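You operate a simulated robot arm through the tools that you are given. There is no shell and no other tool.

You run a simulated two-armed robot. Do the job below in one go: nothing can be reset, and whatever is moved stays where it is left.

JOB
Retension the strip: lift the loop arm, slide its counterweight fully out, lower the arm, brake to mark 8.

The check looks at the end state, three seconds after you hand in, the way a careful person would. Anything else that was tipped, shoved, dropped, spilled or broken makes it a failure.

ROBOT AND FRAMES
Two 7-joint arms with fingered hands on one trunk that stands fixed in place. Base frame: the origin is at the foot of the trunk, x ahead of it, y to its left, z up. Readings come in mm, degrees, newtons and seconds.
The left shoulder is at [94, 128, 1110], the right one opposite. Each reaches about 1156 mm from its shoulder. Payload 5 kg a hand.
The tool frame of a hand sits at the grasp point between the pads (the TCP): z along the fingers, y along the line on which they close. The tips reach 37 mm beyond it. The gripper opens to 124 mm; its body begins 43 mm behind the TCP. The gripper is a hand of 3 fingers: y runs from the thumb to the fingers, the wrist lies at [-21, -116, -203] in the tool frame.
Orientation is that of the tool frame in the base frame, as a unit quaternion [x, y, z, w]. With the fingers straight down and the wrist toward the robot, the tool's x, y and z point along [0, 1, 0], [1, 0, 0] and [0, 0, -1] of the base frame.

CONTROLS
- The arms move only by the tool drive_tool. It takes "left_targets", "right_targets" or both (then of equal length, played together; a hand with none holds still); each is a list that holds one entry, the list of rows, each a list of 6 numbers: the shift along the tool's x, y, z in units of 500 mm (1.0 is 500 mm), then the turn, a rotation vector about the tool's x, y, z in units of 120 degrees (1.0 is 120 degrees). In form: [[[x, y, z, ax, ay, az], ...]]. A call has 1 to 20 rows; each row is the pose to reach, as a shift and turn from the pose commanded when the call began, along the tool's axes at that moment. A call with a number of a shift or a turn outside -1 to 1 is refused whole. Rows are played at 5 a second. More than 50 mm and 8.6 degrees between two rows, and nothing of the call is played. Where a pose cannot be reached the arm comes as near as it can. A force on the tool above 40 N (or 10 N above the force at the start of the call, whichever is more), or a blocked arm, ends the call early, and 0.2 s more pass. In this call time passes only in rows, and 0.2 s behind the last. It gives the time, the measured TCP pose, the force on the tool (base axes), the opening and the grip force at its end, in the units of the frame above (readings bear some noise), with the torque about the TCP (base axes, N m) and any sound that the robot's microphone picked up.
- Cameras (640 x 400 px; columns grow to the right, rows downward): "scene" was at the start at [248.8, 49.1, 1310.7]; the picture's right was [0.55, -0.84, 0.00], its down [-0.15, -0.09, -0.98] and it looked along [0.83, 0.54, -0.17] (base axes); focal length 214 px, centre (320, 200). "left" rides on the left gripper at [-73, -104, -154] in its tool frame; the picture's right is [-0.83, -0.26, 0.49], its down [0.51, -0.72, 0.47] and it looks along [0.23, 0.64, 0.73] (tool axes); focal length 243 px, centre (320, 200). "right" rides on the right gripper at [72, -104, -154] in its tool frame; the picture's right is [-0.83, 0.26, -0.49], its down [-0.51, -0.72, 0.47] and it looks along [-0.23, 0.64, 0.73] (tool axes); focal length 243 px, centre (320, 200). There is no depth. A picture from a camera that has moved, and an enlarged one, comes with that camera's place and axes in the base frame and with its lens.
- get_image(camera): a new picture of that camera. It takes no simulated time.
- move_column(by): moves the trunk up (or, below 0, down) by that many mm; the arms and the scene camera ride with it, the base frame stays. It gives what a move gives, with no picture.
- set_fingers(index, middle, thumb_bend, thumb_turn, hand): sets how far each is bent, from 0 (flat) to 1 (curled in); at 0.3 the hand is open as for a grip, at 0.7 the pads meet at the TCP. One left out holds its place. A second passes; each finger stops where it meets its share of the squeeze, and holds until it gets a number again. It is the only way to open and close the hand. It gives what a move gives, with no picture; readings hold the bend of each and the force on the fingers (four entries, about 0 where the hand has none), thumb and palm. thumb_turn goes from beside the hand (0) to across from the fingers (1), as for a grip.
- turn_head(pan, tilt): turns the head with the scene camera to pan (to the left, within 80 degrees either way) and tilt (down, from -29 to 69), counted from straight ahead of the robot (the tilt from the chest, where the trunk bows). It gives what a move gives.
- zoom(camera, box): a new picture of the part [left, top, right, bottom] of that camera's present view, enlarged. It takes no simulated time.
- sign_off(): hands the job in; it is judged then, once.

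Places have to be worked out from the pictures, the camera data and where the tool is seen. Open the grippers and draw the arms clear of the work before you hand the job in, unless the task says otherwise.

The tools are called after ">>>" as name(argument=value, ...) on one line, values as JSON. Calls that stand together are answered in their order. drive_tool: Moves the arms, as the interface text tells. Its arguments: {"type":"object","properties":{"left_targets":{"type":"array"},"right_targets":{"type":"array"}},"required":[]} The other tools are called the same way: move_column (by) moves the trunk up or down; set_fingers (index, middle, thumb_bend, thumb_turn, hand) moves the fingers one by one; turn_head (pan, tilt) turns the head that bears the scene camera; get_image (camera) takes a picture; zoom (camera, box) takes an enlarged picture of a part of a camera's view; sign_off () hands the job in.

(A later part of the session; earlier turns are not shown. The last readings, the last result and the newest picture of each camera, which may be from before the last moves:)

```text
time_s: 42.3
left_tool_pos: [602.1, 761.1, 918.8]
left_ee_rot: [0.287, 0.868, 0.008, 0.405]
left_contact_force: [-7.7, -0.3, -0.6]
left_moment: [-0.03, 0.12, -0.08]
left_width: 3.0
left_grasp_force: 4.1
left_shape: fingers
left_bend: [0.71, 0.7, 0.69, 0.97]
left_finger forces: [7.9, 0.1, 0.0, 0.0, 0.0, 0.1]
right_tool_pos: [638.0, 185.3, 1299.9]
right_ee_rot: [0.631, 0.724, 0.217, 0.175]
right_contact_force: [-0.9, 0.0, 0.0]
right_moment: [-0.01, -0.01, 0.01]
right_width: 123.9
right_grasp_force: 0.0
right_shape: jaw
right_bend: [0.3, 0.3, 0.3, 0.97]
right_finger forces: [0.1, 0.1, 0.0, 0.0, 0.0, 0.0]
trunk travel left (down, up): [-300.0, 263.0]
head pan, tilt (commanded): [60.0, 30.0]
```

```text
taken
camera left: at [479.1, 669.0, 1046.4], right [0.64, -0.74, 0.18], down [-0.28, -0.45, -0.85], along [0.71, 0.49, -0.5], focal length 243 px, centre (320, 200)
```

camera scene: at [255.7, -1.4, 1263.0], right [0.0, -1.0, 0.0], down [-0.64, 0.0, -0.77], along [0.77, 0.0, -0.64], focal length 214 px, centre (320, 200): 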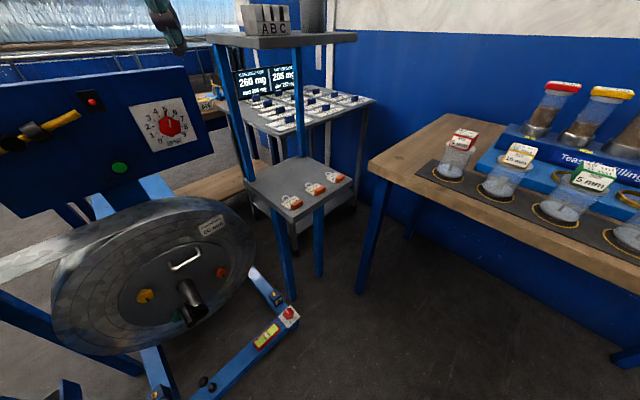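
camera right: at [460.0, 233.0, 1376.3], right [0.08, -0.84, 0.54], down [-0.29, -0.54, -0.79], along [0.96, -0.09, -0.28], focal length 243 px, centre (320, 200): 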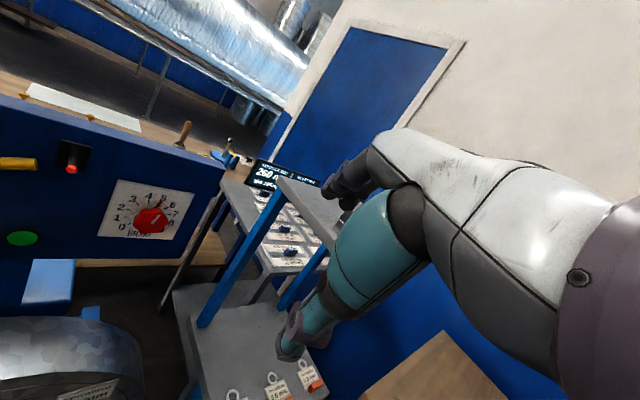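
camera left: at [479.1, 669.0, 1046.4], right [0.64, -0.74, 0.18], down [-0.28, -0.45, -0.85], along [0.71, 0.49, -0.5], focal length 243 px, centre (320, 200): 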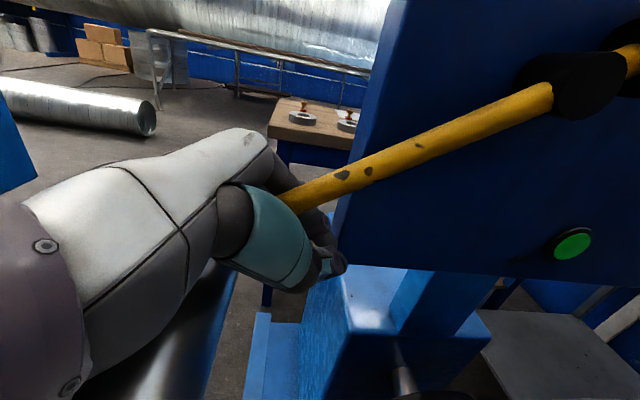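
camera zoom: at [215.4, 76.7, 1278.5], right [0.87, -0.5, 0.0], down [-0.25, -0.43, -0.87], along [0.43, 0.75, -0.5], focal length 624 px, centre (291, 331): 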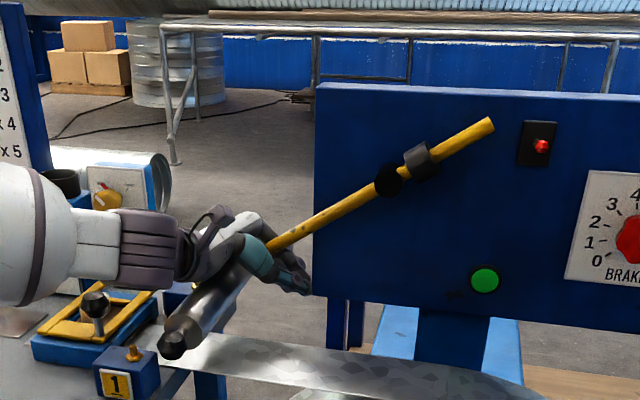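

The rod is unchanged with no load on the hand, so the loop arm's pivot holds itself by friction. That means the left hand can do everything alone: lift, let go, slide the weight, push the arm down. I'll park the right arm at its home pose and lift the arm again with the left.

>>> drive_tool(right_targets=[[[-0.0418, -0.0268, -0.07, 0.0535, -0.0062, 0.0121], [-0.0835, -0.0537, -0.1399, 0.107, -0.0124, 0.0243], [-0.1253, -0.0805, -0.2099, 0.1605, -0.0187, 0.0364], [-0.167, -0.1074, -0.2798, 0.214, -0.0249, 0.0486], [-0.2088, -0.1342, -0.3498, 0.2675, -0.0311, 0.0607]]])

>>> drive_tool(left_targets=[[[0.0005, 0.0058, -0.0159, 0, 0.0196, 0.0071], [0.0001, 0.0116, -0.0319, 0, 0.0392, 0.0143], [-0.001, 0.0174, -0.0478, 0, 0.0587, 0.0214], [-0.0028, 0.0232, -0.0638, 0, 0.0783, 0.0285], [-0.0053, 0.029, -0.0797, 0, 0.0979, 0.0356], [-0.0086, 0.0348, -0.0954, 0, 0.1175, 0.0428], [-0.0126, 0.0404, -0.1109, 0, 0.137, 0.0499], [-0.0174, 0.046, -0.1262, 0, 0.1566, 0.057], [-0.0226, 0.0514, -0.1414, 0, 0.1762, 0.0641], [-0.0288, 0.0568, -0.1562, 0, 0.1958, 0.0713], [-0.0356, 0.0622, -0.1708, 0, 0.2153, 0.0784], [-0.0432, 0.0674, -0.1852, 0, 0.235, 0.0855], [-0.0512, 0.0726, -0.1994, 0, 0.2545, 0.0926], [-0.06, 0.0774, -0.2128, 0, 0.2741, 0.0998]]])

>>> zoom(camera="scene", box=[220, 90, 440, 220])

>>> get_image(camera="left")

```text
time_s: 43.5
left_tool_pos: [601.4, 759.2, 920.2]
left_ee_rot: [0.286, 0.869, 0.008, 0.404]
left_contact_force: [-5.7, -0.6, 0.3]
left_moment: [0.01, 0.08, -0.02]
left_width: 3.2
left_grasp_force: 3.3
left_shape: fingers
left_bend: [0.71, 0.7, 0.69, 0.97]
left_finger forces: [5.7, 0.1, 0.0, 0.1, 0.0, 0.0]
right_tool_pos: [500.8, 59.9, 1411.6]
right_ee_rot: [0.705, 0.709, -0.001, 0.003]
right_contact_force: [-0.7, -0.3, -0.2]
right_moment: [0.02, -0.02, 0.0]
right_width: 124.0
right_grasp_force: 0.0
right_shape: jaw
right_bend: [0.3, 0.3, 0.3, 0.97]
right_finger forces: [0.0, 0.1, 0.0, 0.0, 0.0, 0.1]
trunk travel left (down, up): [-300.0, 263.0]
head pan, tilt (commanded): [60.0, 30.0]
```

```text
time_s: 46.5
left_tool_pos: [561.9, 801.1, 1021.2]
left_ee_rot: [0.36, 0.913, 0.13, 0.138]
left_contact_force: [-2.3, -4.1, -8.8]
left_moment: [0.14, -0.01, -0.03]
left_width: 15.4
left_grasp_force: 4.5
left_shape: fingers
left_bend: [0.7, 0.7, 0.65, 0.97]
left_finger forces: [0.1, 0.0, 0.1, 0.0, 8.9, 0.1]
right_tool_pos: [503.0, 62.0, 1409.7]
right_ee_rot: [0.705, 0.709, -0.001, 0.003]
right_contact_force: [-0.3, -0.3, -0.3]
right_moment: [-0.03, -0.01, 0.0]
right_width: 124.1
right_grasp_force: 0.0
right_shape: jaw
right_bend: [0.3, 0.3, 0.3, 0.97]
right_finger forces: [0.0, 0.0, 0.0, 0.0, 0.1, 0.1]
trunk travel left (down, up): [-300.0, 263.0]
head pan, tilt (commanded): [60.0, 30.0]
```

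```text
2.91 times, centred on (330, 155) of scene
camera zoom: at [216.6, 76.8, 1278.2], right [0.87, -0.5, 0.0], down [-0.25, -0.43, -0.87], along [0.43, 0.75, -0.5], focal length 624 px, centre (291, 331)
```

zoom: 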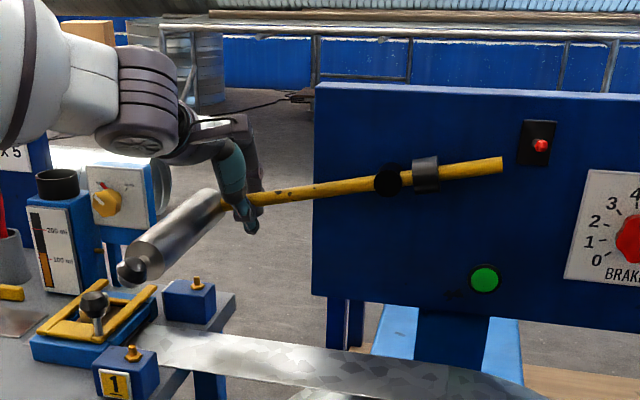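

```text
taken
camera left: at [495.4, 655.3, 1138.2], right [0.59, -0.69, -0.41], down [-0.64, -0.09, -0.76], along [0.49, 0.72, -0.5], focal length 243 px, centre (320, 200)
```

left: 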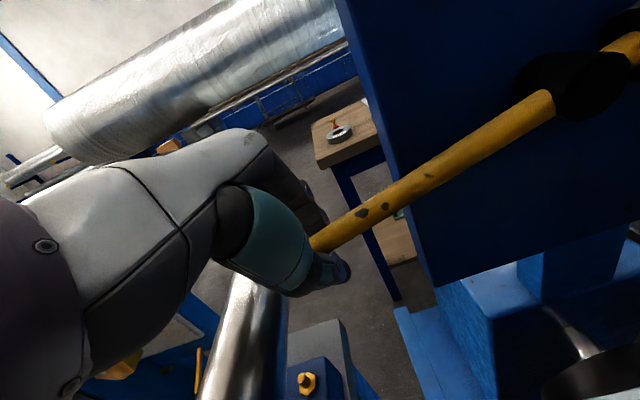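

The arm is lifted ~33° and the load rests on the thumb. To test self-holding safely, I'll back the hand off 6° along the arc and see whether the rod stays up.

>>> drive_tool(left_targets=[[[-0.001, -0.0058, 0.016, 0, -0.0196, -0.0071], [-0.003, -0.0116, 0.0318, 0, -0.0392, -0.0143], [-0.004, -0.0139, 0.0381, 0, -0.047, -0.0171]]])

>>> zoom(camera="scene", box=[220, 90, 440, 220])

>>> set_fingers(hand="right", index=0.3)

>>> zoom(camera="scene", box=[220, 90, 440, 220])

```text
time_s: 47.3
left_tool_pos: [564.1, 796.3, 1002.5]
left_ee_rot: [0.349, 0.912, 0.109, 0.187]
left_contact_force: [-0.4, -0.3, -0.3]
left_moment: [0.02, 0.01, -0.02]
left_width: 6.8
left_grasp_force: 0.1
left_shape: fingers
left_bend: [0.7, 0.7, 0.7, 0.97]
left_finger forces: [0.0, 0.0, 0.1, 0.1, 0.0, 0.1]
right_tool_pos: [504.2, 61.8, 1410.8]
right_ee_rot: [0.705, 0.709, -0.001, 0.003]
right_contact_force: [0.7, -0.4, 1.1]
right_moment: [0.0, -0.02, 0.0]
right_width: 124.1
right_grasp_force: 0.0
right_shape: jaw
right_bend: [0.3, 0.3, 0.3, 0.97]
right_finger forces: [0.0, 0.0, 0.1, 0.1, 0.0, 0.1]
trunk travel left (down, up): [-300.0, 263.0]
head pan, tilt (commanded): [60.0, 30.0]
```

```text
2.91 times, centred on (330, 155) of scene
camera zoom: at [215.7, 76.4, 1278.5], right [0.87, -0.5, 0.0], down [-0.25, -0.43, -0.87], along [0.43, 0.75, -0.5], focal length 624 px, centre (291, 331)
```

zoom: 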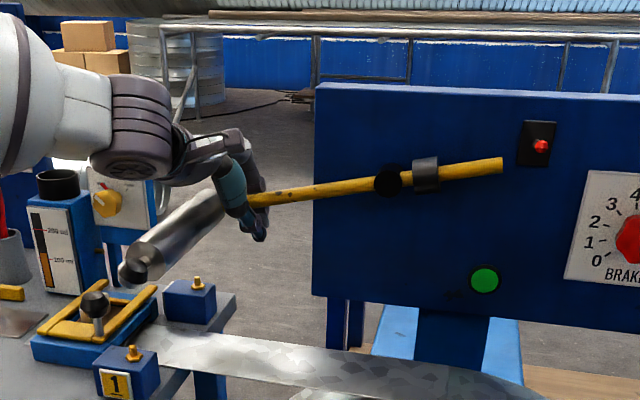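

```text
time_s: 48.3
left_tool_pos: [565.4, 796.6, 1000.7]
left_ee_rot: [0.35, 0.912, 0.109, 0.185]
left_contact_force: [0.9, 0.5, 0.3]
left_moment: [-0.01, 0.02, -0.02]
left_width: 6.8
left_grasp_force: 0.1
left_shape: fingers
left_bend: [0.7, 0.7, 0.7, 0.97]
left_finger forces: [0.1, 0.0, 0.1, 0.0, 0.0, 0.0]
right_tool_pos: [503.3, 61.8, 1410.4]
right_ee_rot: [0.705, 0.709, 0.0, 0.003]
right_contact_force: [-0.3, 0.2, 0.0]
right_moment: [0.0, -0.01, 0.01]
right_width: 128.6
right_grasp_force: 0.1
right_shape: fingers
right_bend: [0.3, 0.3, 0.3, 0.97]
right_finger forces: [0.1, 0.0, 0.1, 0.1, 0.0, 0.0]
trunk travel left (down, up): [-300.0, 263.0]
head pan, tilt (commanded): [60.0, 30.0]
```

```text
2.91 times, centred on (330, 155) of scene
camera zoom: at [216.1, 76.7, 1278.3], right [0.87, -0.5, 0.0], down [-0.25, -0.43, -0.87], along [0.43, 0.75, -0.5], focal length 624 px, centre (291, 331)
```

zoom: 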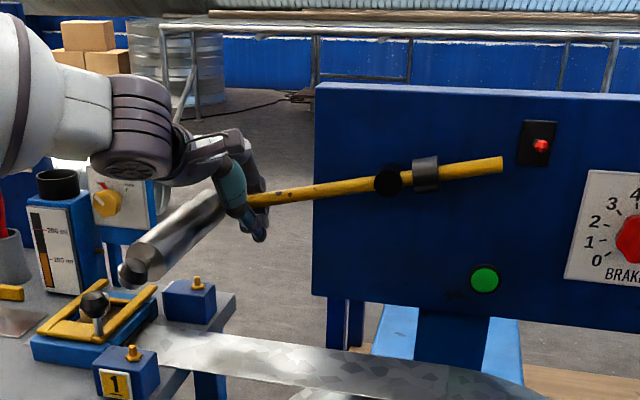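

The loop arm stays up by itself with no contact on the hand. I'll open the left hand and withdraw it upward, clear of the rod and roller.

>>> set_fingers(hand="left", index=0.35, middle=0.35, thumb_bend=0.35)

>>> drive_tool(left_targets=[[[0, 0, -0.05, 0, 0, 0], [0, 0, -0.11, 0, 0, 0], [0, 0, -0.18, 0, 0, 0], [0, 0, -0.25, 0, 0, 0], [0, 0, -0.28, 0, 0, 0]]])

>>> zoom(camera="scene", box=[220, 90, 440, 220])

```text
time_s: 49.3
left_tool_pos: [564.8, 795.3, 1000.9]
left_ee_rot: [0.35, 0.912, 0.108, 0.185]
left_contact_force: [0.2, -0.6, 0.3]
left_moment: [0.03, -0.01, -0.03]
left_width: 113.4
left_grasp_force: 0.0
left_shape: fingers
left_bend: [0.35, 0.35, 0.35, 0.97]
left_finger forces: [0.0, 0.1, 0.1, 0.1, 0.1, 0.0]
right_tool_pos: [503.5, 62.3, 1409.9]
right_ee_rot: [0.705, 0.709, 0.0, 0.003]
right_contact_force: [0.4, -0.5, -0.1]
right_moment: [0.02, -0.01, 0.01]
right_width: 128.8
right_grasp_force: 0.1
right_shape: fingers
right_bend: [0.3, 0.3, 0.3, 0.97]
right_finger forces: [0.1, 0.0, 0.0, 0.0, 0.0, 0.0]
trunk travel left (down, up): [-300.0, 263.0]
head pan, tilt (commanded): [60.0, 30.0]
```

```text
time_s: 50.5
left_tool_pos: [507.6, 787.4, 1128.4]
left_ee_rot: [0.35, 0.912, 0.109, 0.185]
left_contact_force: [0.0, 0.3, -0.4]
left_moment: [-0.01, 0.0, -0.01]
left_width: 113.4
left_grasp_force: 0.0
left_shape: fingers
left_bend: [0.35, 0.35, 0.35, 0.97]
left_finger forces: [0.1, 0.0, 0.0, 0.0, 0.1, 0.0]
right_tool_pos: [503.0, 62.1, 1409.8]
right_ee_rot: [0.705, 0.709, -0.001, 0.004]
right_contact_force: [0.0, -0.5, -0.4]
right_moment: [0.03, 0.03, -0.03]
right_width: 128.9
right_grasp_force: 0.0
right_shape: fingers
right_bend: [0.3, 0.3, 0.3, 0.97]
right_finger forces: [0.1, 0.0, 0.0, 0.0, 0.0, 0.1]
trunk travel left (down, up): [-300.0, 263.0]
head pan, tilt (commanded): [60.0, 30.0]
```

```text
2.91 times, centred on (330, 155) of scene
camera zoom: at [216.1, 76.8, 1278.3], right [0.87, -0.5, 0.0], down [-0.25, -0.43, -0.87], along [0.43, 0.75, -0.5], focal length 624 px, centre (291, 331)
```

zoom: 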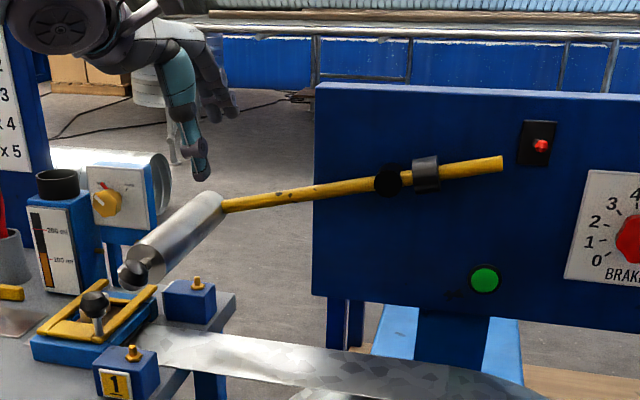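

The loop arm holds itself up with nothing touching it. Next I'll turn the left hand so its fingers point at the panel and bring it above and in front of the rod.

>>> drive_tool(left_targets=[[[-0.0337, -0.0258, -0.0173, -0.0647, 0.0016, 0.0028], [-0.0673, -0.0516, -0.0345, -0.1294, 0.0032, 0.0057], [-0.101, -0.0775, -0.0518, -0.1942, 0.0049, 0.0085], [-0.1347, -0.1033, -0.0691, -0.2589, 0.0065, 0.0113], [-0.1683, -0.1291, -0.0863, -0.3236, 0.0081, 0.0142], [-0.202, -0.1549, -0.1036, -0.3883, 0.0097, 0.017], [-0.2357, -0.1808, -0.1209, -0.4531, 0.0114, 0.0198], [-0.2693, -0.2066, -0.1381, -0.5178, 0.013, 0.0227], [-0.303, -0.2324, -0.1554, -0.5825, 0.0146, 0.0255]]])

>>> get_image(camera="scene")

>>> get_image(camera="left")

```text
time_s: 52.5
left_tool_pos: [509.8, 594.5, 1199.6]
left_ee_rot: [0.201, 0.678, 0.622, 0.337]
left_contact_force: [1.2, 0.1, -0.3]
left_moment: [0.01, -0.01, 0.0]
left_width: 113.7
left_grasp_force: 0.1
left_shape: fingers
left_bend: [0.35, 0.35, 0.35, 0.97]
left_finger forces: [0.0, 0.1, 0.1, 0.0, 0.1, 0.1]
right_tool_pos: [505.8, 61.8, 1410.2]
right_ee_rot: [0.706, 0.708, -0.001, 0.002]
right_contact_force: [-0.3, 0.3, 1.0]
right_moment: [0.01, 0.02, -0.01]
right_width: 128.7
right_grasp_force: 0.1
right_shape: fingers
right_bend: [0.3, 0.3, 0.3, 0.97]
right_finger forces: [0.0, 0.0, 0.0, 0.0, 0.0, 0.0]
trunk travel left (down, up): [-300.0, 263.0]
head pan, tilt (commanded): [60.0, 30.0]
```

```text
taken
camera scene: at [217.2, 77.0, 1278.1], right [0.87, -0.5, 0.0], down [-0.25, -0.43, -0.87], along [0.43, 0.75, -0.5], focal length 214 px, centre (320, 200)
```

scene: 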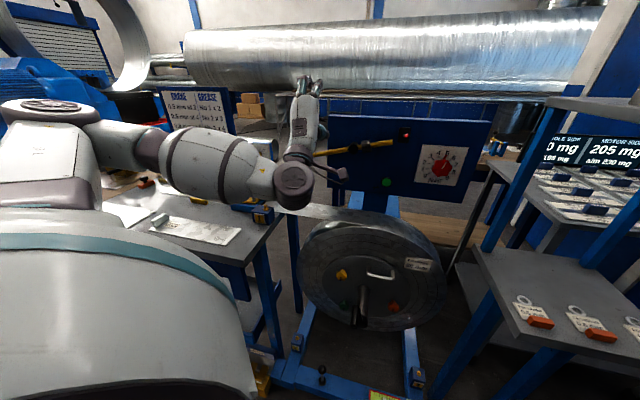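

```text
taken
camera left: at [467.0, 419.2, 1111.0], right [0.96, -0.26, -0.09], down [0.09, 0.58, -0.81], along [0.26, 0.77, 0.58], focal length 243 px, centre (320, 200)
```

left: 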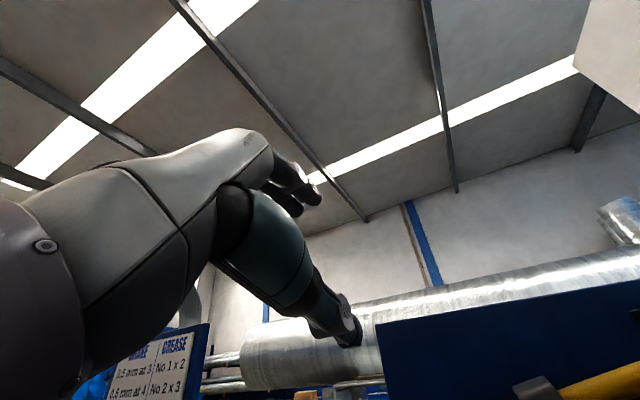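

The orientation is exact this time. I'll move down to the pre-grasp point directly in front of the counterweight.

>>> drive_tool(left_targets=[[[-0.038, -0.0607, 0.0156, 0, 0, 0], [-0.076, -0.1214, 0.0313, 0, 0, 0], [-0.114, -0.182, 0.0469, 0, 0, 0], [-0.152, -0.2427, 0.0626, 0, 0, 0], [-0.19, -0.3034, 0.0782, 0, 0, 0]]])

>>> get_image(camera="scene")

>>> get_image(camera="left")

>>> get_image(camera="right")

```text
time_s: 53.7
left_tool_pos: [626.0, 534.5, 1068.5]
left_ee_rot: [0.201, 0.678, 0.622, 0.335]
left_contact_force: [0.1, -0.4, -0.5]
left_moment: [-0.04, -0.01, 0.01]
left_width: 113.6
left_grasp_force: 0.0
left_shape: fingers
left_bend: [0.35, 0.35, 0.35, 0.97]
left_finger forces: [0.0, 0.1, 0.0, 0.0, 0.0, 0.0]
right_tool_pos: [504.9, 62.8, 1409.6]
right_ee_rot: [0.705, 0.709, -0.002, 0.003]
right_contact_force: [0.3, 0.2, -1.0]
right_moment: [0.0, -0.01, -0.01]
right_width: 128.6
right_grasp_force: 0.0
right_shape: fingers
right_bend: [0.3, 0.3, 0.3, 0.97]
right_finger forces: [0.0, 0.1, 0.1, 0.0, 0.0, 0.0]
trunk travel left (down, up): [-300.0, 263.0]
head pan, tilt (commanded): [60.0, 30.0]
```

```text
taken
camera scene: at [217.2, 77.4, 1278.1], right [0.87, -0.5, 0.0], down [-0.25, -0.43, -0.87], along [0.43, 0.75, -0.5], focal length 214 px, centre (320, 200)
```

scene: 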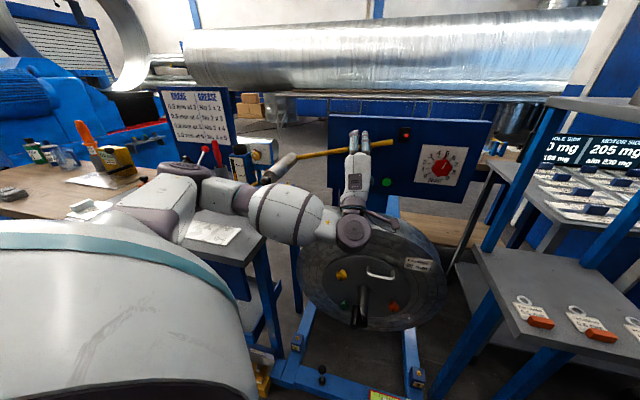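

```text
taken
camera left: at [583.4, 359.6, 980.7], right [0.96, -0.26, -0.09], down [0.09, 0.58, -0.81], along [0.26, 0.77, 0.58], focal length 243 px, centre (320, 200)
```

left: 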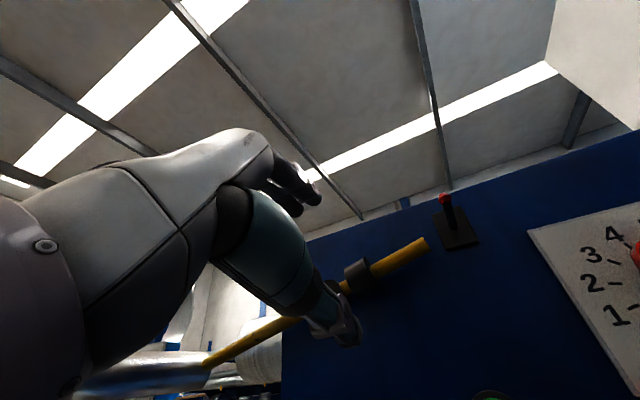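

```text
taken
camera right: at [400.6, 136.7, 1562.9], right [0.27, -0.83, 0.5], down [-0.72, -0.51, -0.47], along [0.64, -0.23, -0.73], focal length 243 px, centre (320, 200)
```

right: 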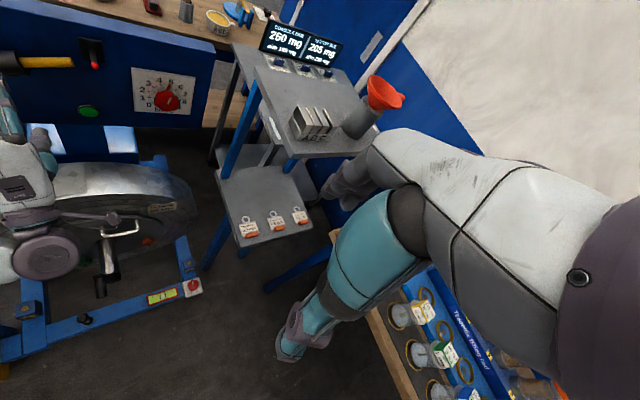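

The hand is lined up in front of the collar. I'll zoom the left camera to verify the alignment before advancing.

>>> zoom(camera="left", box=[260, 190, 500, 350])

>>> zoom(camera="scene", box=[320, 110, 440, 200])

>>> zoom(camera="right", box=[0, 30, 120, 130])

```text
2.50 times, centred on (380, 270) of left
camera zoom: at [583.4, 359.6, 980.7], right [0.96, -0.26, -0.09], down [0.09, 0.58, -0.81], along [0.26, 0.77, 0.58], focal length 606 px, centre (170, 25)
```

zoom: 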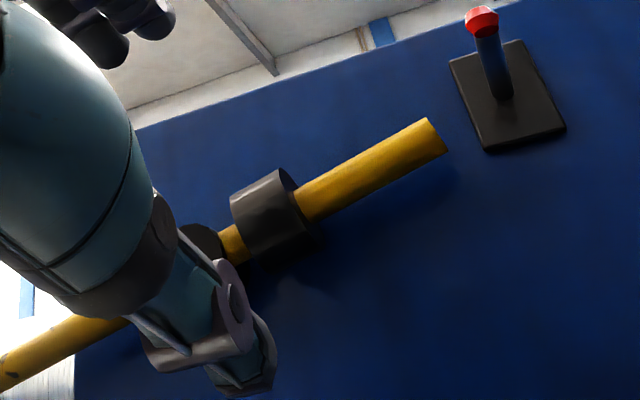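

```text
4.44 times, centred on (380, 155) of scene
camera zoom: at [217.2, 77.4, 1278.1], right [0.87, -0.5, 0.0], down [-0.25, -0.43, -0.87], along [0.43, 0.75, -0.5], focal length 953 px, centre (53, 400)
```

zoom: 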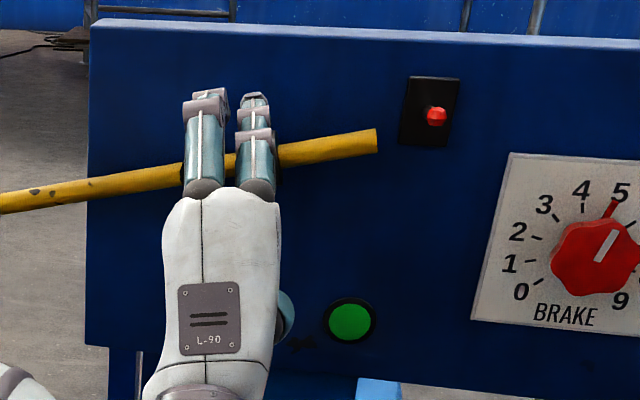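

```text
4.00 times, centred on (60, 80) of right
camera zoom: at [400.6, 136.7, 1562.9], right [0.27, -0.83, 0.5], down [-0.72, -0.51, -0.47], along [0.64, -0.23, -0.73], focal length 970 px, centre (1360, 680)
```

zoom: 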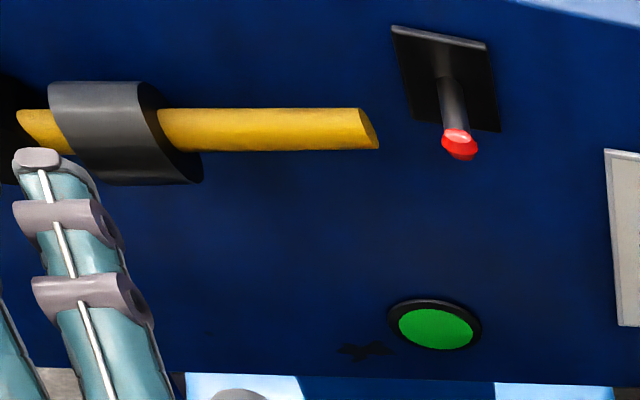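

The collar is centred between thumb and fingers, about 43 mm from the pivot, and the panel face is at b≈983. I'll advance so the tips stop about 12 mm short of the panel.

>>> drive_tool(left_targets=[[[0.001, 0.001, 0.06, 0, 0, 0], [0.002, 0.002, 0.12, 0, 0, 0], [0.003, 0.003, 0.175, 0, 0, 0], [0.004, 0.004, 0.21, 0, 0, 0], [0.004, 0.004, 0.222, 0, 0, 0]]])

>>> zoom(camera="left", box=[220, 130, 500, 350])

>>> zoom(camera="right", box=[0, 30, 120, 130])

>>> zoom(camera="scene", box=[320, 110, 440, 200])

```text
time_s: 54.9
left_tool_pos: [701.8, 615.2, 1071.5]
left_ee_rot: [0.2, 0.678, 0.621, 0.337]
left_contact_force: [0.5, 0.4, -0.3]
left_moment: [0.03, -0.04, 0.01]
left_width: 113.8
left_grasp_force: 0.1
left_shape: fingers
left_bend: [0.35, 0.35, 0.35, 0.97]
left_finger forces: [0.1, 0.0, 0.1, 0.0, 0.0, 0.0]
right_tool_pos: [502.8, 61.4, 1410.3]
right_ee_rot: [0.705, 0.709, 0.0, 0.003]
right_contact_force: [0.5, -0.5, 1.3]
right_moment: [-0.01, 0.02, -0.01]
right_width: 129.1
right_grasp_force: 0.1
right_shape: fingers
right_bend: [0.3, 0.3, 0.3, 0.97]
right_finger forces: [0.1, 0.1, 0.0, 0.1, 0.1, 0.0]
trunk travel left (down, up): [-300.0, 263.0]
head pan, tilt (commanded): [60.0, 30.0]
```

```text
1.82 times, centred on (360, 240) of left
camera zoom: at [659.4, 439.8, 983.5], right [0.96, -0.26, -0.09], down [0.09, 0.58, -0.81], along [0.26, 0.77, 0.58], focal length 441 px, centre (247, 127)
```

zoom: 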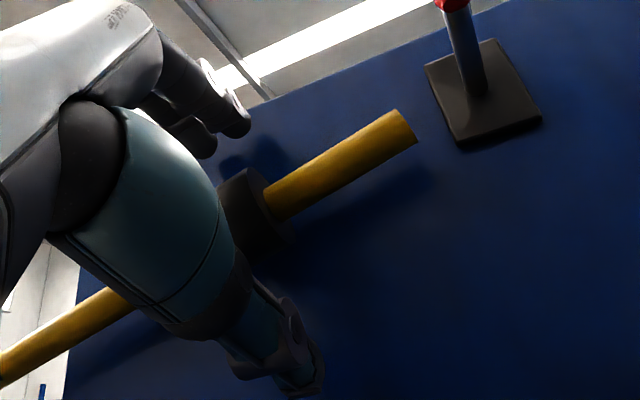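

```text
4.00 times, centred on (60, 80) of right
camera zoom: at [398.9, 135.6, 1563.6], right [0.26, -0.83, 0.5], down [-0.72, -0.51, -0.47], along [0.64, -0.23, -0.73], focal length 970 px, centre (1360, 680)
```

zoom: 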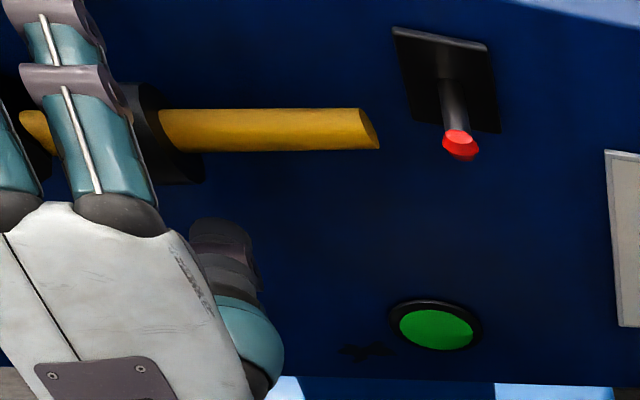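

```text
4.44 times, centred on (380, 155) of scene
camera zoom: at [215.9, 76.7, 1278.4], right [0.87, -0.5, 0.0], down [-0.25, -0.43, -0.87], along [0.43, 0.75, -0.5], focal length 953 px, centre (53, 400)
```

zoom: 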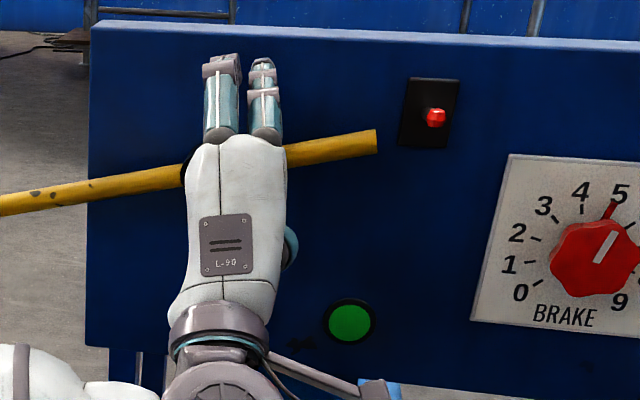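

The collar is between the fingers above and the thumb below. I'll close in stages.

>>> set_fingers(hand="left", index=0.55, middle=0.55, thumb_bend=0.55)

>>> get_image(camera="left")

>>> zoom(camera="right", box=[0, 30, 120, 130])

```text
time_s: 55.9
left_tool_pos: [701.8, 614.7, 1071.5]
left_ee_rot: [0.202, 0.678, 0.622, 0.336]
left_contact_force: [0.1, -0.3, 0.4]
left_moment: [0.01, 0.0, -0.02]
left_width: 52.9
left_grasp_force: 0.1
left_shape: fingers
left_bend: [0.55, 0.55, 0.55, 0.97]
left_finger forces: [0.0, 0.1, 0.1, 0.0, 0.1, 0.0]
right_tool_pos: [503.1, 61.5, 1410.2]
right_ee_rot: [0.705, 0.709, 0.001, 0.003]
right_contact_force: [-0.6, 0.1, 0.2]
right_moment: [-0.02, 0.01, -0.02]
right_width: 128.8
right_grasp_force: 0.2
right_shape: fingers
right_bend: [0.3, 0.3, 0.3, 0.97]
right_finger forces: [0.0, 0.1, 0.0, 0.0, 0.0, 0.1]
trunk travel left (down, up): [-300.0, 263.0]
head pan, tilt (commanded): [60.0, 30.0]
```

```text
taken
camera left: at [659.4, 439.6, 983.3], right [0.96, -0.26, -0.09], down [0.09, 0.58, -0.81], along [0.26, 0.77, 0.58], focal length 243 px, centre (320, 200)
```

left: 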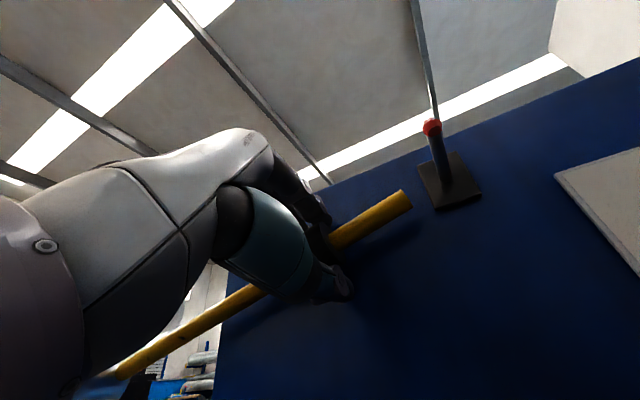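

```text
4.00 times, centred on (60, 80) of right
camera zoom: at [399.1, 135.7, 1563.6], right [0.26, -0.83, 0.5], down [-0.72, -0.51, -0.47], along [0.64, -0.23, -0.73], focal length 970 px, centre (1360, 680)
```

zoom: 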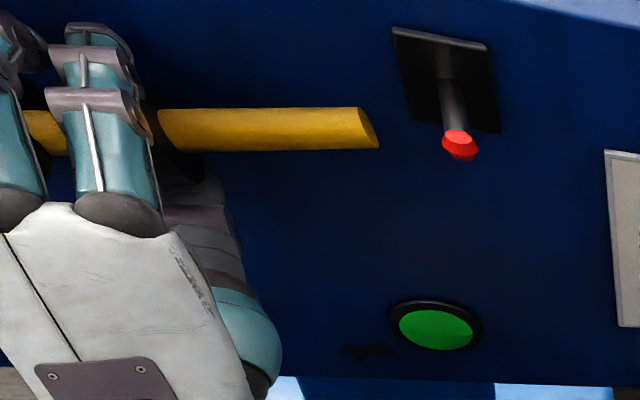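

No contact yet at 53 mm opening. I'll close further to grip the ~41 mm collar.

>>> set_fingers(hand="left", index=0.66, middle=0.66, thumb_bend=0.66)

>>> zoom(camera="right", box=[0, 30, 120, 130])

>>> zoom(camera="left", box=[220, 130, 500, 350])

```text
time_s: 56.9
left_tool_pos: [701.2, 614.2, 1072.1]
left_ee_rot: [0.201, 0.678, 0.623, 0.336]
left_contact_force: [2.0, 4.9, 7.7]
left_moment: [0.2, -0.09, 0.09]
left_width: 40.0
left_grasp_force: 11.9
left_shape: fingers
left_bend: [0.59, 0.61, 0.6, 0.97]
left_finger forces: [8.8, 7.1, 0.1, 0.0, 8.1, 0.1]
right_tool_pos: [502.8, 62.0, 1409.8]
right_ee_rot: [0.705, 0.709, 0.0, 0.003]
right_contact_force: [-0.6, -0.5, 0.2]
right_moment: [-0.02, -0.01, -0.01]
right_width: 128.9
right_grasp_force: 0.0
right_shape: fingers
right_bend: [0.3, 0.3, 0.3, 0.97]
right_finger forces: [0.1, 0.1, 0.1, 0.1, 0.1, 0.1]
trunk travel left (down, up): [-300.0, 263.0]
head pan, tilt (commanded): [60.0, 30.0]
```

```text
4.00 times, centred on (60, 80) of right
camera zoom: at [398.6, 135.7, 1563.7], right [0.26, -0.83, 0.5], down [-0.72, -0.51, -0.47], along [0.64, -0.23, -0.73], focal length 970 px, centre (1360, 680)
```

zoom: 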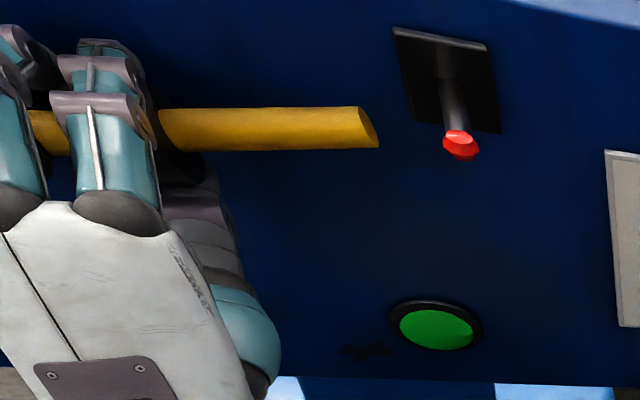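

```text
1.82 times, centred on (360, 240) of left
camera zoom: at [659.2, 439.8, 983.9], right [0.96, -0.26, -0.08], down [0.09, 0.58, -0.81], along [0.26, 0.77, 0.58], focal length 441 px, centre (247, 127)
```

zoom: 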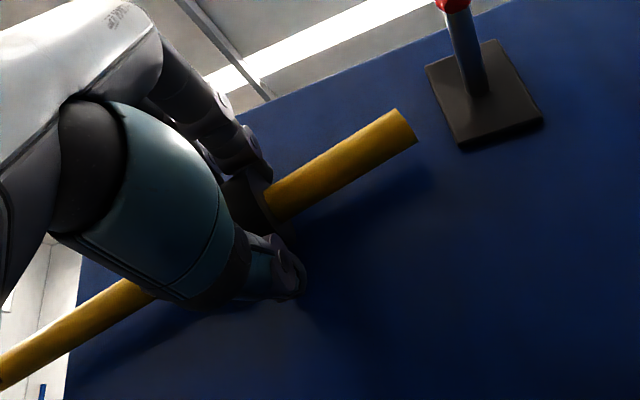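

The collar is gripped at 40 mm width with all three fingers loaded. I'll pull it outward along the rod by 20 mm and check that it follows.

>>> drive_tool(left_targets=[[[-0.01, 0, 0, 0, 0, 0], [-0.02, 0, 0, 0, 0, 0], [-0.03, 0, 0, 0, 0, 0], [-0.04, 0, 0, 0, 0, 0]]])

>>> zoom(camera="right", box=[0, 30, 120, 130])

>>> zoom(camera="left", box=[220, 130, 500, 350])

>>> zoom(camera="scene", box=[220, 90, 440, 220])

```text
time_s: 58.1
left_tool_pos: [705.3, 599.3, 1126.6]
left_ee_rot: [0.219, 0.639, 0.666, 0.317]
left_contact_force: [-3.0, -17.7, -13.4]
left_moment: [-0.58, 0.42, -0.45]
left_width: 44.4
left_grasp_force: 11.1
left_shape: fingers
left_bend: [0.63, 0.66, 0.57, 0.93]
left_finger forces: [3.9, 0.1, 0.0, 0.1, 18.4, 0.1]
right_tool_pos: [502.3, 44.4, 1409.1]
right_ee_rot: [0.706, 0.708, 0.003, -0.002]
right_contact_force: [1.3, -0.1, -0.3]
right_moment: [0.0, 0.1, 0.02]
right_width: 128.8
right_grasp_force: 0.0
right_shape: fingers
right_bend: [0.3, 0.3, 0.3, 0.97]
right_finger forces: [0.0, 0.1, 0.0, 0.1, 0.0, 0.0]
trunk travel left (down, up): [-300.0, 263.0]
head pan, tilt (commanded): [60.0, 30.0]
stopped in row 4 (left hand): the arm was blocked; the commanded pose is now the measured one
```

```text
4.00 times, centred on (60, 80) of right
camera zoom: at [396.7, 117.1, 1563.3], right [0.26, -0.83, 0.49], down [-0.72, -0.51, -0.48], along [0.64, -0.22, -0.73], focal length 970 px, centre (1360, 680)
```

zoom: 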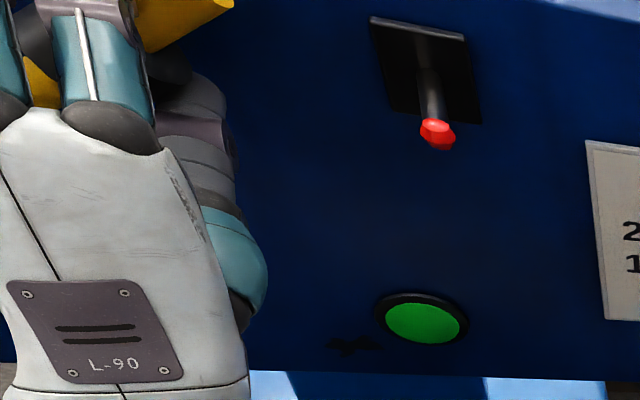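

```text
1.82 times, centred on (360, 240) of left
camera zoom: at [665.1, 436.5, 1016.5], right [0.96, -0.23, -0.12], down [0.07, 0.68, -0.73], along [0.25, 0.69, 0.67], focal length 441 px, centre (247, 127)
```

zoom: 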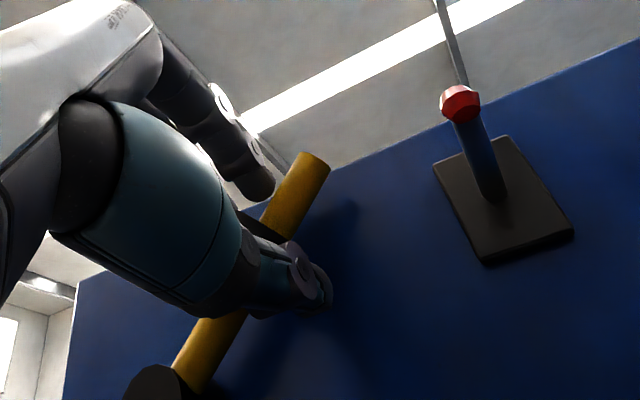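

```text
2.91 times, centred on (330, 155) of scene
camera zoom: at [213.3, 61.4, 1277.8], right [0.87, -0.5, 0.0], down [-0.25, -0.42, -0.87], along [0.43, 0.76, -0.49], focal length 624 px, centre (291, 331)
```

zoom: 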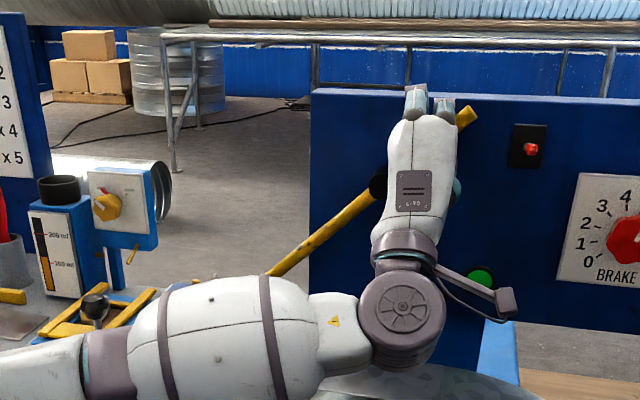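

Something blocked the arm: the hand rose ~55 mm, carrying the tail up, and my body shifted slightly sideways. I'll look for what the left arm is touching before moving further.

>>> get_image(camera="scene")

>>> get_image(camera="left")

>>> get_image(camera="right")

```text
taken
camera scene: at [213.3, 61.4, 1277.8], right [0.87, -0.5, 0.0], down [-0.25, -0.42, -0.87], along [0.43, 0.76, -0.49], focal length 214 px, centre (320, 200)
```

scene: 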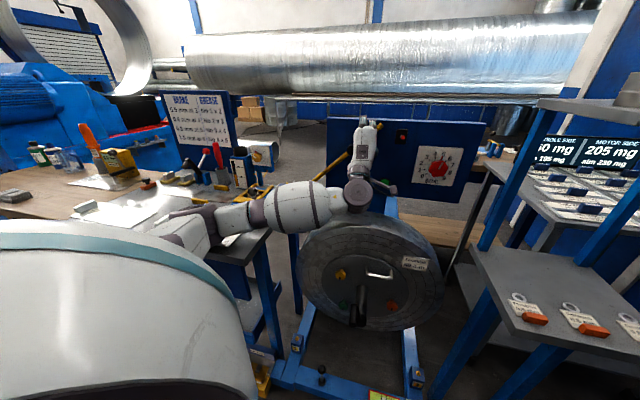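

```text
taken
camera left: at [665.1, 436.5, 1016.5], right [0.96, -0.23, -0.12], down [0.07, 0.68, -0.73], along [0.25, 0.69, 0.67], focal length 243 px, centre (320, 200)
```

left: 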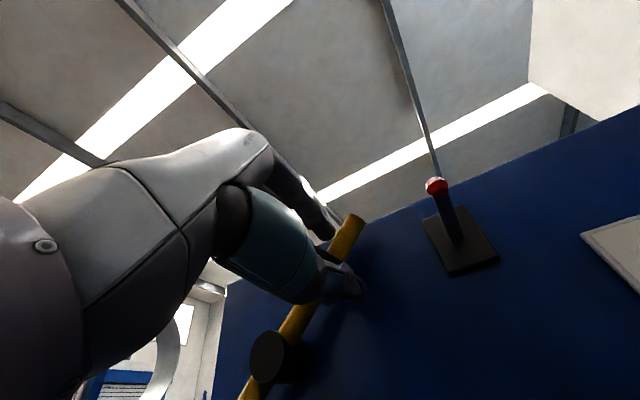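

```text
taken
camera right: at [396.7, 117.1, 1563.3], right [0.26, -0.83, 0.49], down [-0.72, -0.51, -0.48], along [0.64, -0.22, -0.73], focal length 243 px, centre (320, 200)
```

right: 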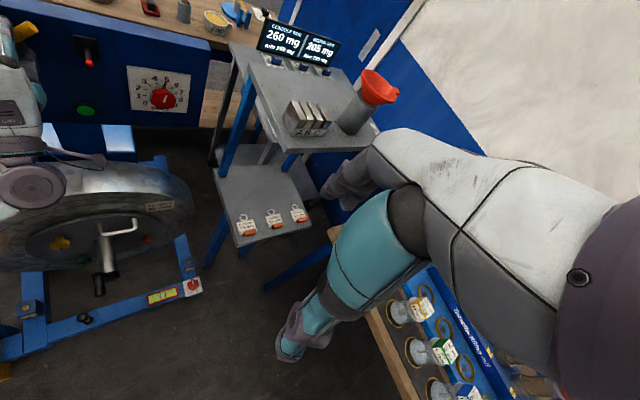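

The left elbow has dropped low over the bench and is likely bearing on it, leaning my trunk. I'll let go of the collar first so nothing gets dragged, then lift that elbow clear.

>>> set_fingers(hand="left", index=0.45, middle=0.45, thumb_bend=0.42)

>>> get_image(camera="scene")

>>> get_image(camera="left")

>>> zoom(camera="scene", box=[60, 170, 300, 320])

```text
time_s: 59.1
left_tool_pos: [704.9, 602.4, 1129.2]
left_ee_rot: [0.216, 0.64, 0.666, 0.317]
left_contact_force: [0.1, -0.9, -0.1]
left_moment: [-0.1, -0.02, -0.03]
left_width: 88.4
left_grasp_force: 0.2
left_shape: fingers
left_bend: [0.45, 0.45, 0.42, 0.97]
left_finger forces: [0.0, 0.0, 0.0, 0.0, 0.9, 0.0]
right_tool_pos: [499.5, 48.0, 1412.4]
right_ee_rot: [0.705, 0.709, 0.004, 0.0]
right_contact_force: [0.4, -0.1, -0.4]
right_moment: [0.01, 0.0, -0.02]
right_width: 128.9
right_grasp_force: 0.0
right_shape: fingers
right_bend: [0.3, 0.3, 0.3, 0.97]
right_finger forces: [0.0, 0.0, 0.0, 0.0, 0.0, 0.1]
trunk travel left (down, up): [-300.0, 263.0]
head pan, tilt (commanded): [60.0, 30.0]
```

```text
taken
camera scene: at [213.0, 63.5, 1279.8], right [0.87, -0.5, 0.0], down [-0.25, -0.42, -0.87], along [0.43, 0.76, -0.49], focal length 214 px, centre (320, 200)
```

scene: 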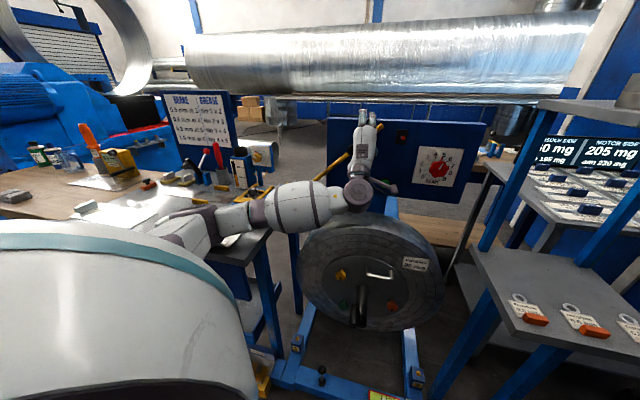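

```text
taken
camera left: at [665.5, 438.8, 1019.8], right [0.97, -0.23, -0.12], down [0.07, 0.68, -0.73], along [0.25, 0.7, 0.67], focal length 243 px, centre (320, 200)
```

left: 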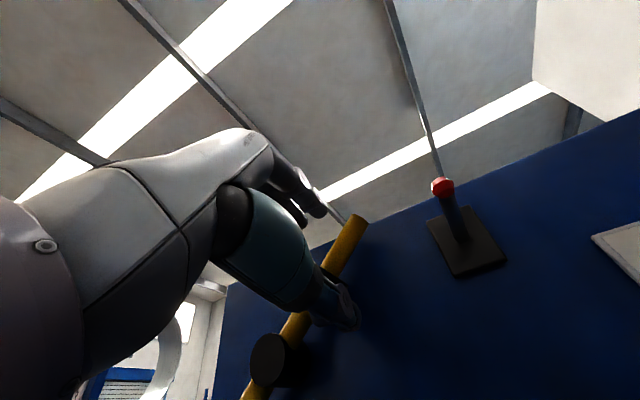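

```text
2.67 times, centred on (180, 245) of scene
camera zoom: at [213.0, 63.5, 1279.8], right [0.87, -0.5, 0.0], down [-0.25, -0.42, -0.87], along [0.43, 0.76, -0.49], focal length 572 px, centre (693, 80)
```

zoom: 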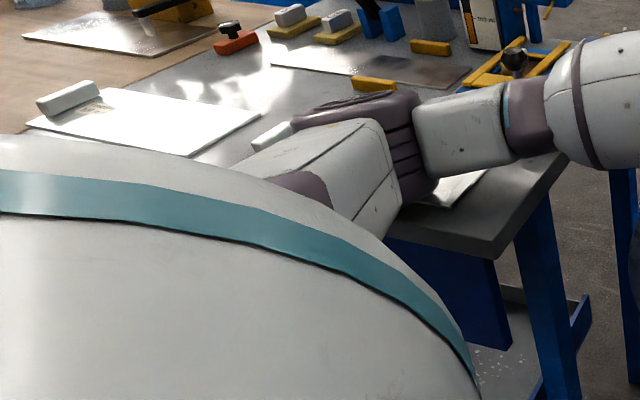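

The elbow is resting on the bench beside a board. The hand is free of the collar now, so I'll back the hand straight out from the rod, which should raise the elbow.

>>> drive_tool(left_targets=[[[0, 0, -0.04, 0, 0, 0], [0, 0, -0.08, 0, 0, 0], [0, 0, -0.13, 0, 0, 0], [0, 0, -0.18, 0, 0, 0], [0, 0, -0.23, 0, 0, 0]]])

>>> get_image(camera="scene")

>>> zoom(camera="scene", box=[60, 170, 300, 320])

```text
time_s: 59.8
left_tool_pos: [662.7, 560.5, 1208.5]
left_ee_rot: [0.237, 0.565, 0.733, 0.294]
left_contact_force: [-1.1, -0.1, 0.7]
left_moment: [-0.08, 0.09, -0.03]
left_width: 87.9
left_grasp_force: 0.1
left_shape: fingers
left_bend: [0.45, 0.45, 0.42, 0.97]
left_finger forces: [0.0, 0.0, 0.0, 0.1, 0.0, 0.1]
right_tool_pos: [499.9, 46.2, 1410.1]
right_ee_rot: [0.705, 0.709, 0.004, 0.0]
right_contact_force: [-1.5, 0.7, 0.3]
right_moment: [-0.05, -0.18, 0.02]
right_width: 128.8
right_grasp_force: 0.1
right_shape: fingers
right_bend: [0.3, 0.3, 0.3, 0.97]
right_finger forces: [0.0, 0.0, 0.0, 0.1, 0.0, 0.0]
trunk travel left (down, up): [-300.0, 263.0]
head pan, tilt (commanded): [60.0, 30.0]
stopped in row 3 (left hand): the arm was blocked; the commanded pose is now the measured one
```

```text
taken
camera scene: at [214.2, 61.8, 1278.1], right [0.87, -0.5, 0.0], down [-0.25, -0.42, -0.87], along [0.43, 0.76, -0.49], focal length 214 px, centre (320, 200)
```

scene: 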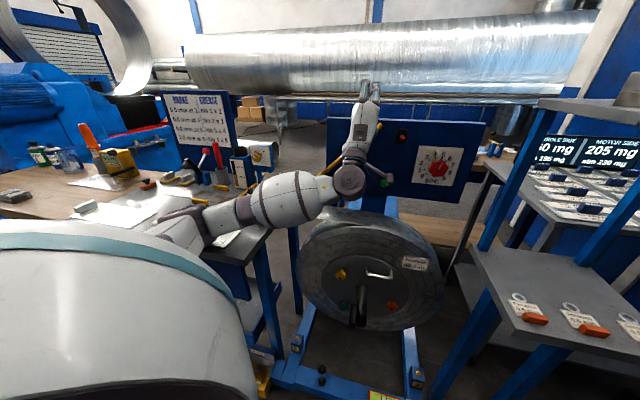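

```text
2.67 times, centred on (180, 245) of scene
camera zoom: at [214.2, 61.8, 1278.1], right [0.87, -0.5, 0.0], down [-0.25, -0.42, -0.87], along [0.43, 0.76, -0.49], focal length 572 px, centre (693, 80)
```

zoom: 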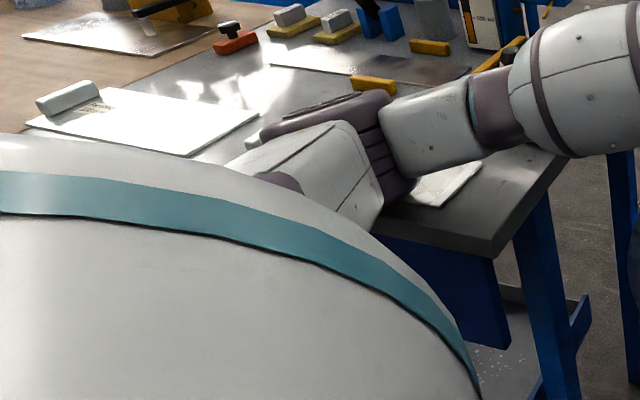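

Pulling back only presses the elbow further down. The hand is now above and clear of the rod, so raising the trunk will lift the elbow straight off the bench.

>>> move_column(by=150)

>>> get_image(camera="scene")

>>> get_image(camera="left")

```text
time_s: 60.5
left_tool_pos: [655.6, 556.5, 1297.7]
left_ee_rot: [0.255, 0.511, 0.776, 0.266]
left_contact_force: [0.6, 0.0, -0.5]
left_moment: [-0.01, -0.07, 0.07]
left_width: 87.9
left_grasp_force: 0.1
left_shape: fingers
left_bend: [0.45, 0.45, 0.42, 0.98]
left_finger forces: [0.0, 0.0, 0.0, 0.0, 0.1, 0.0]
right_tool_pos: [500.7, 48.5, 1447.9]
right_ee_rot: [0.706, 0.708, 0.004, 0.001]
right_contact_force: [2.4, 0.3, -0.3]
right_moment: [0.02, 0.14, 0.03]
right_width: 129.0
right_grasp_force: 0.0
right_shape: fingers
right_bend: [0.3, 0.3, 0.3, 0.97]
right_finger forces: [0.1, 0.1, 0.0, 0.0, 0.0, 0.0]
trunk travel left (down, up): [-337.0, 227.0]
head pan, tilt (commanded): [60.0, 30.0]
stopped: the arm was blocked; the commanded pose is now the measured one
```

```text
taken
camera scene: at [205.6, 65.0, 1314.9], right [0.87, -0.5, 0.0], down [-0.25, -0.43, -0.87], along [0.43, 0.75, -0.49], focal length 214 px, centre (320, 200)
```

scene: 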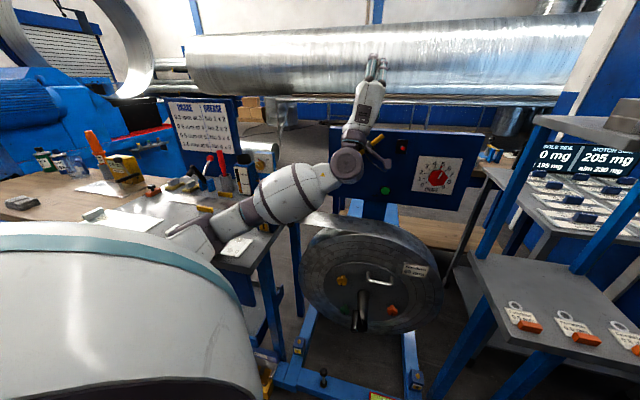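

```text
taken
camera left: at [622.3, 441.4, 1136.2], right [0.97, -0.14, -0.17], down [0.05, 0.9, -0.44], along [0.22, 0.42, 0.88], focal length 243 px, centre (320, 200)
```

left: 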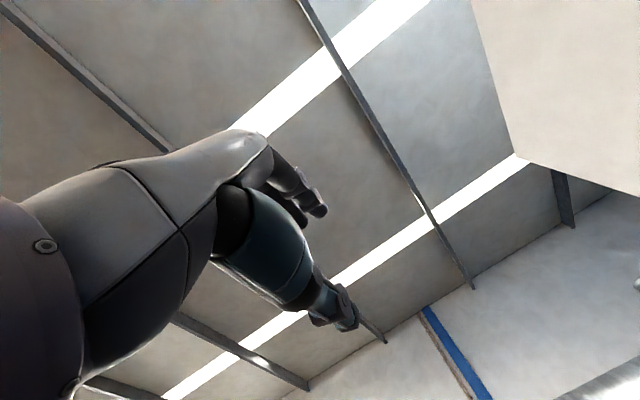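

The trunk rose only 37 mm before it was blocked, so the elbow is caught on something. I'll zoom in on the elbow area.

>>> zoom(camera="scene", box=[140, 190, 300, 290])

>>> zoom(camera="right", box=[0, 0, 320, 200])

```text
4.00 times, centred on (220, 240) of scene
camera zoom: at [205.6, 65.0, 1314.9], right [0.87, -0.5, 0.0], down [-0.25, -0.43, -0.87], along [0.43, 0.75, -0.49], focal length 858 px, centre (720, 40)
```

zoom: 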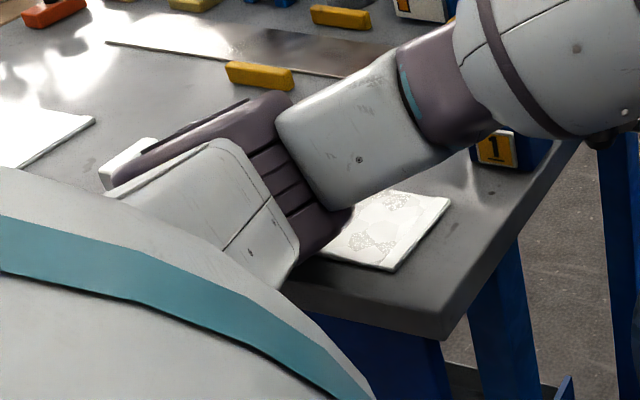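

```text
2.00 times, centred on (160, 100) of right
camera zoom: at [394.6, 121.7, 1601.2], right [0.26, -0.83, 0.49], down [-0.72, -0.51, -0.48], along [0.65, -0.23, -0.73], focal length 485 px, centre (640, 400)
```

zoom: 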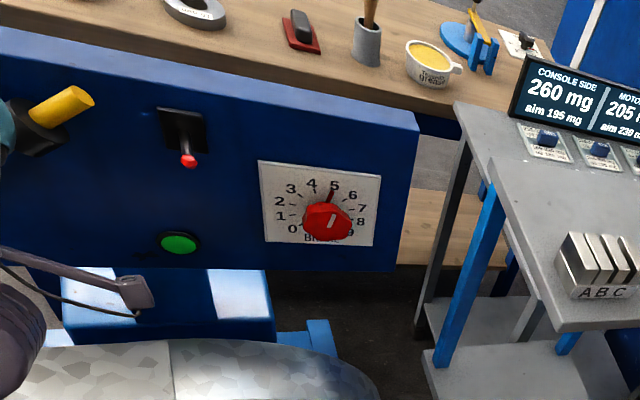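

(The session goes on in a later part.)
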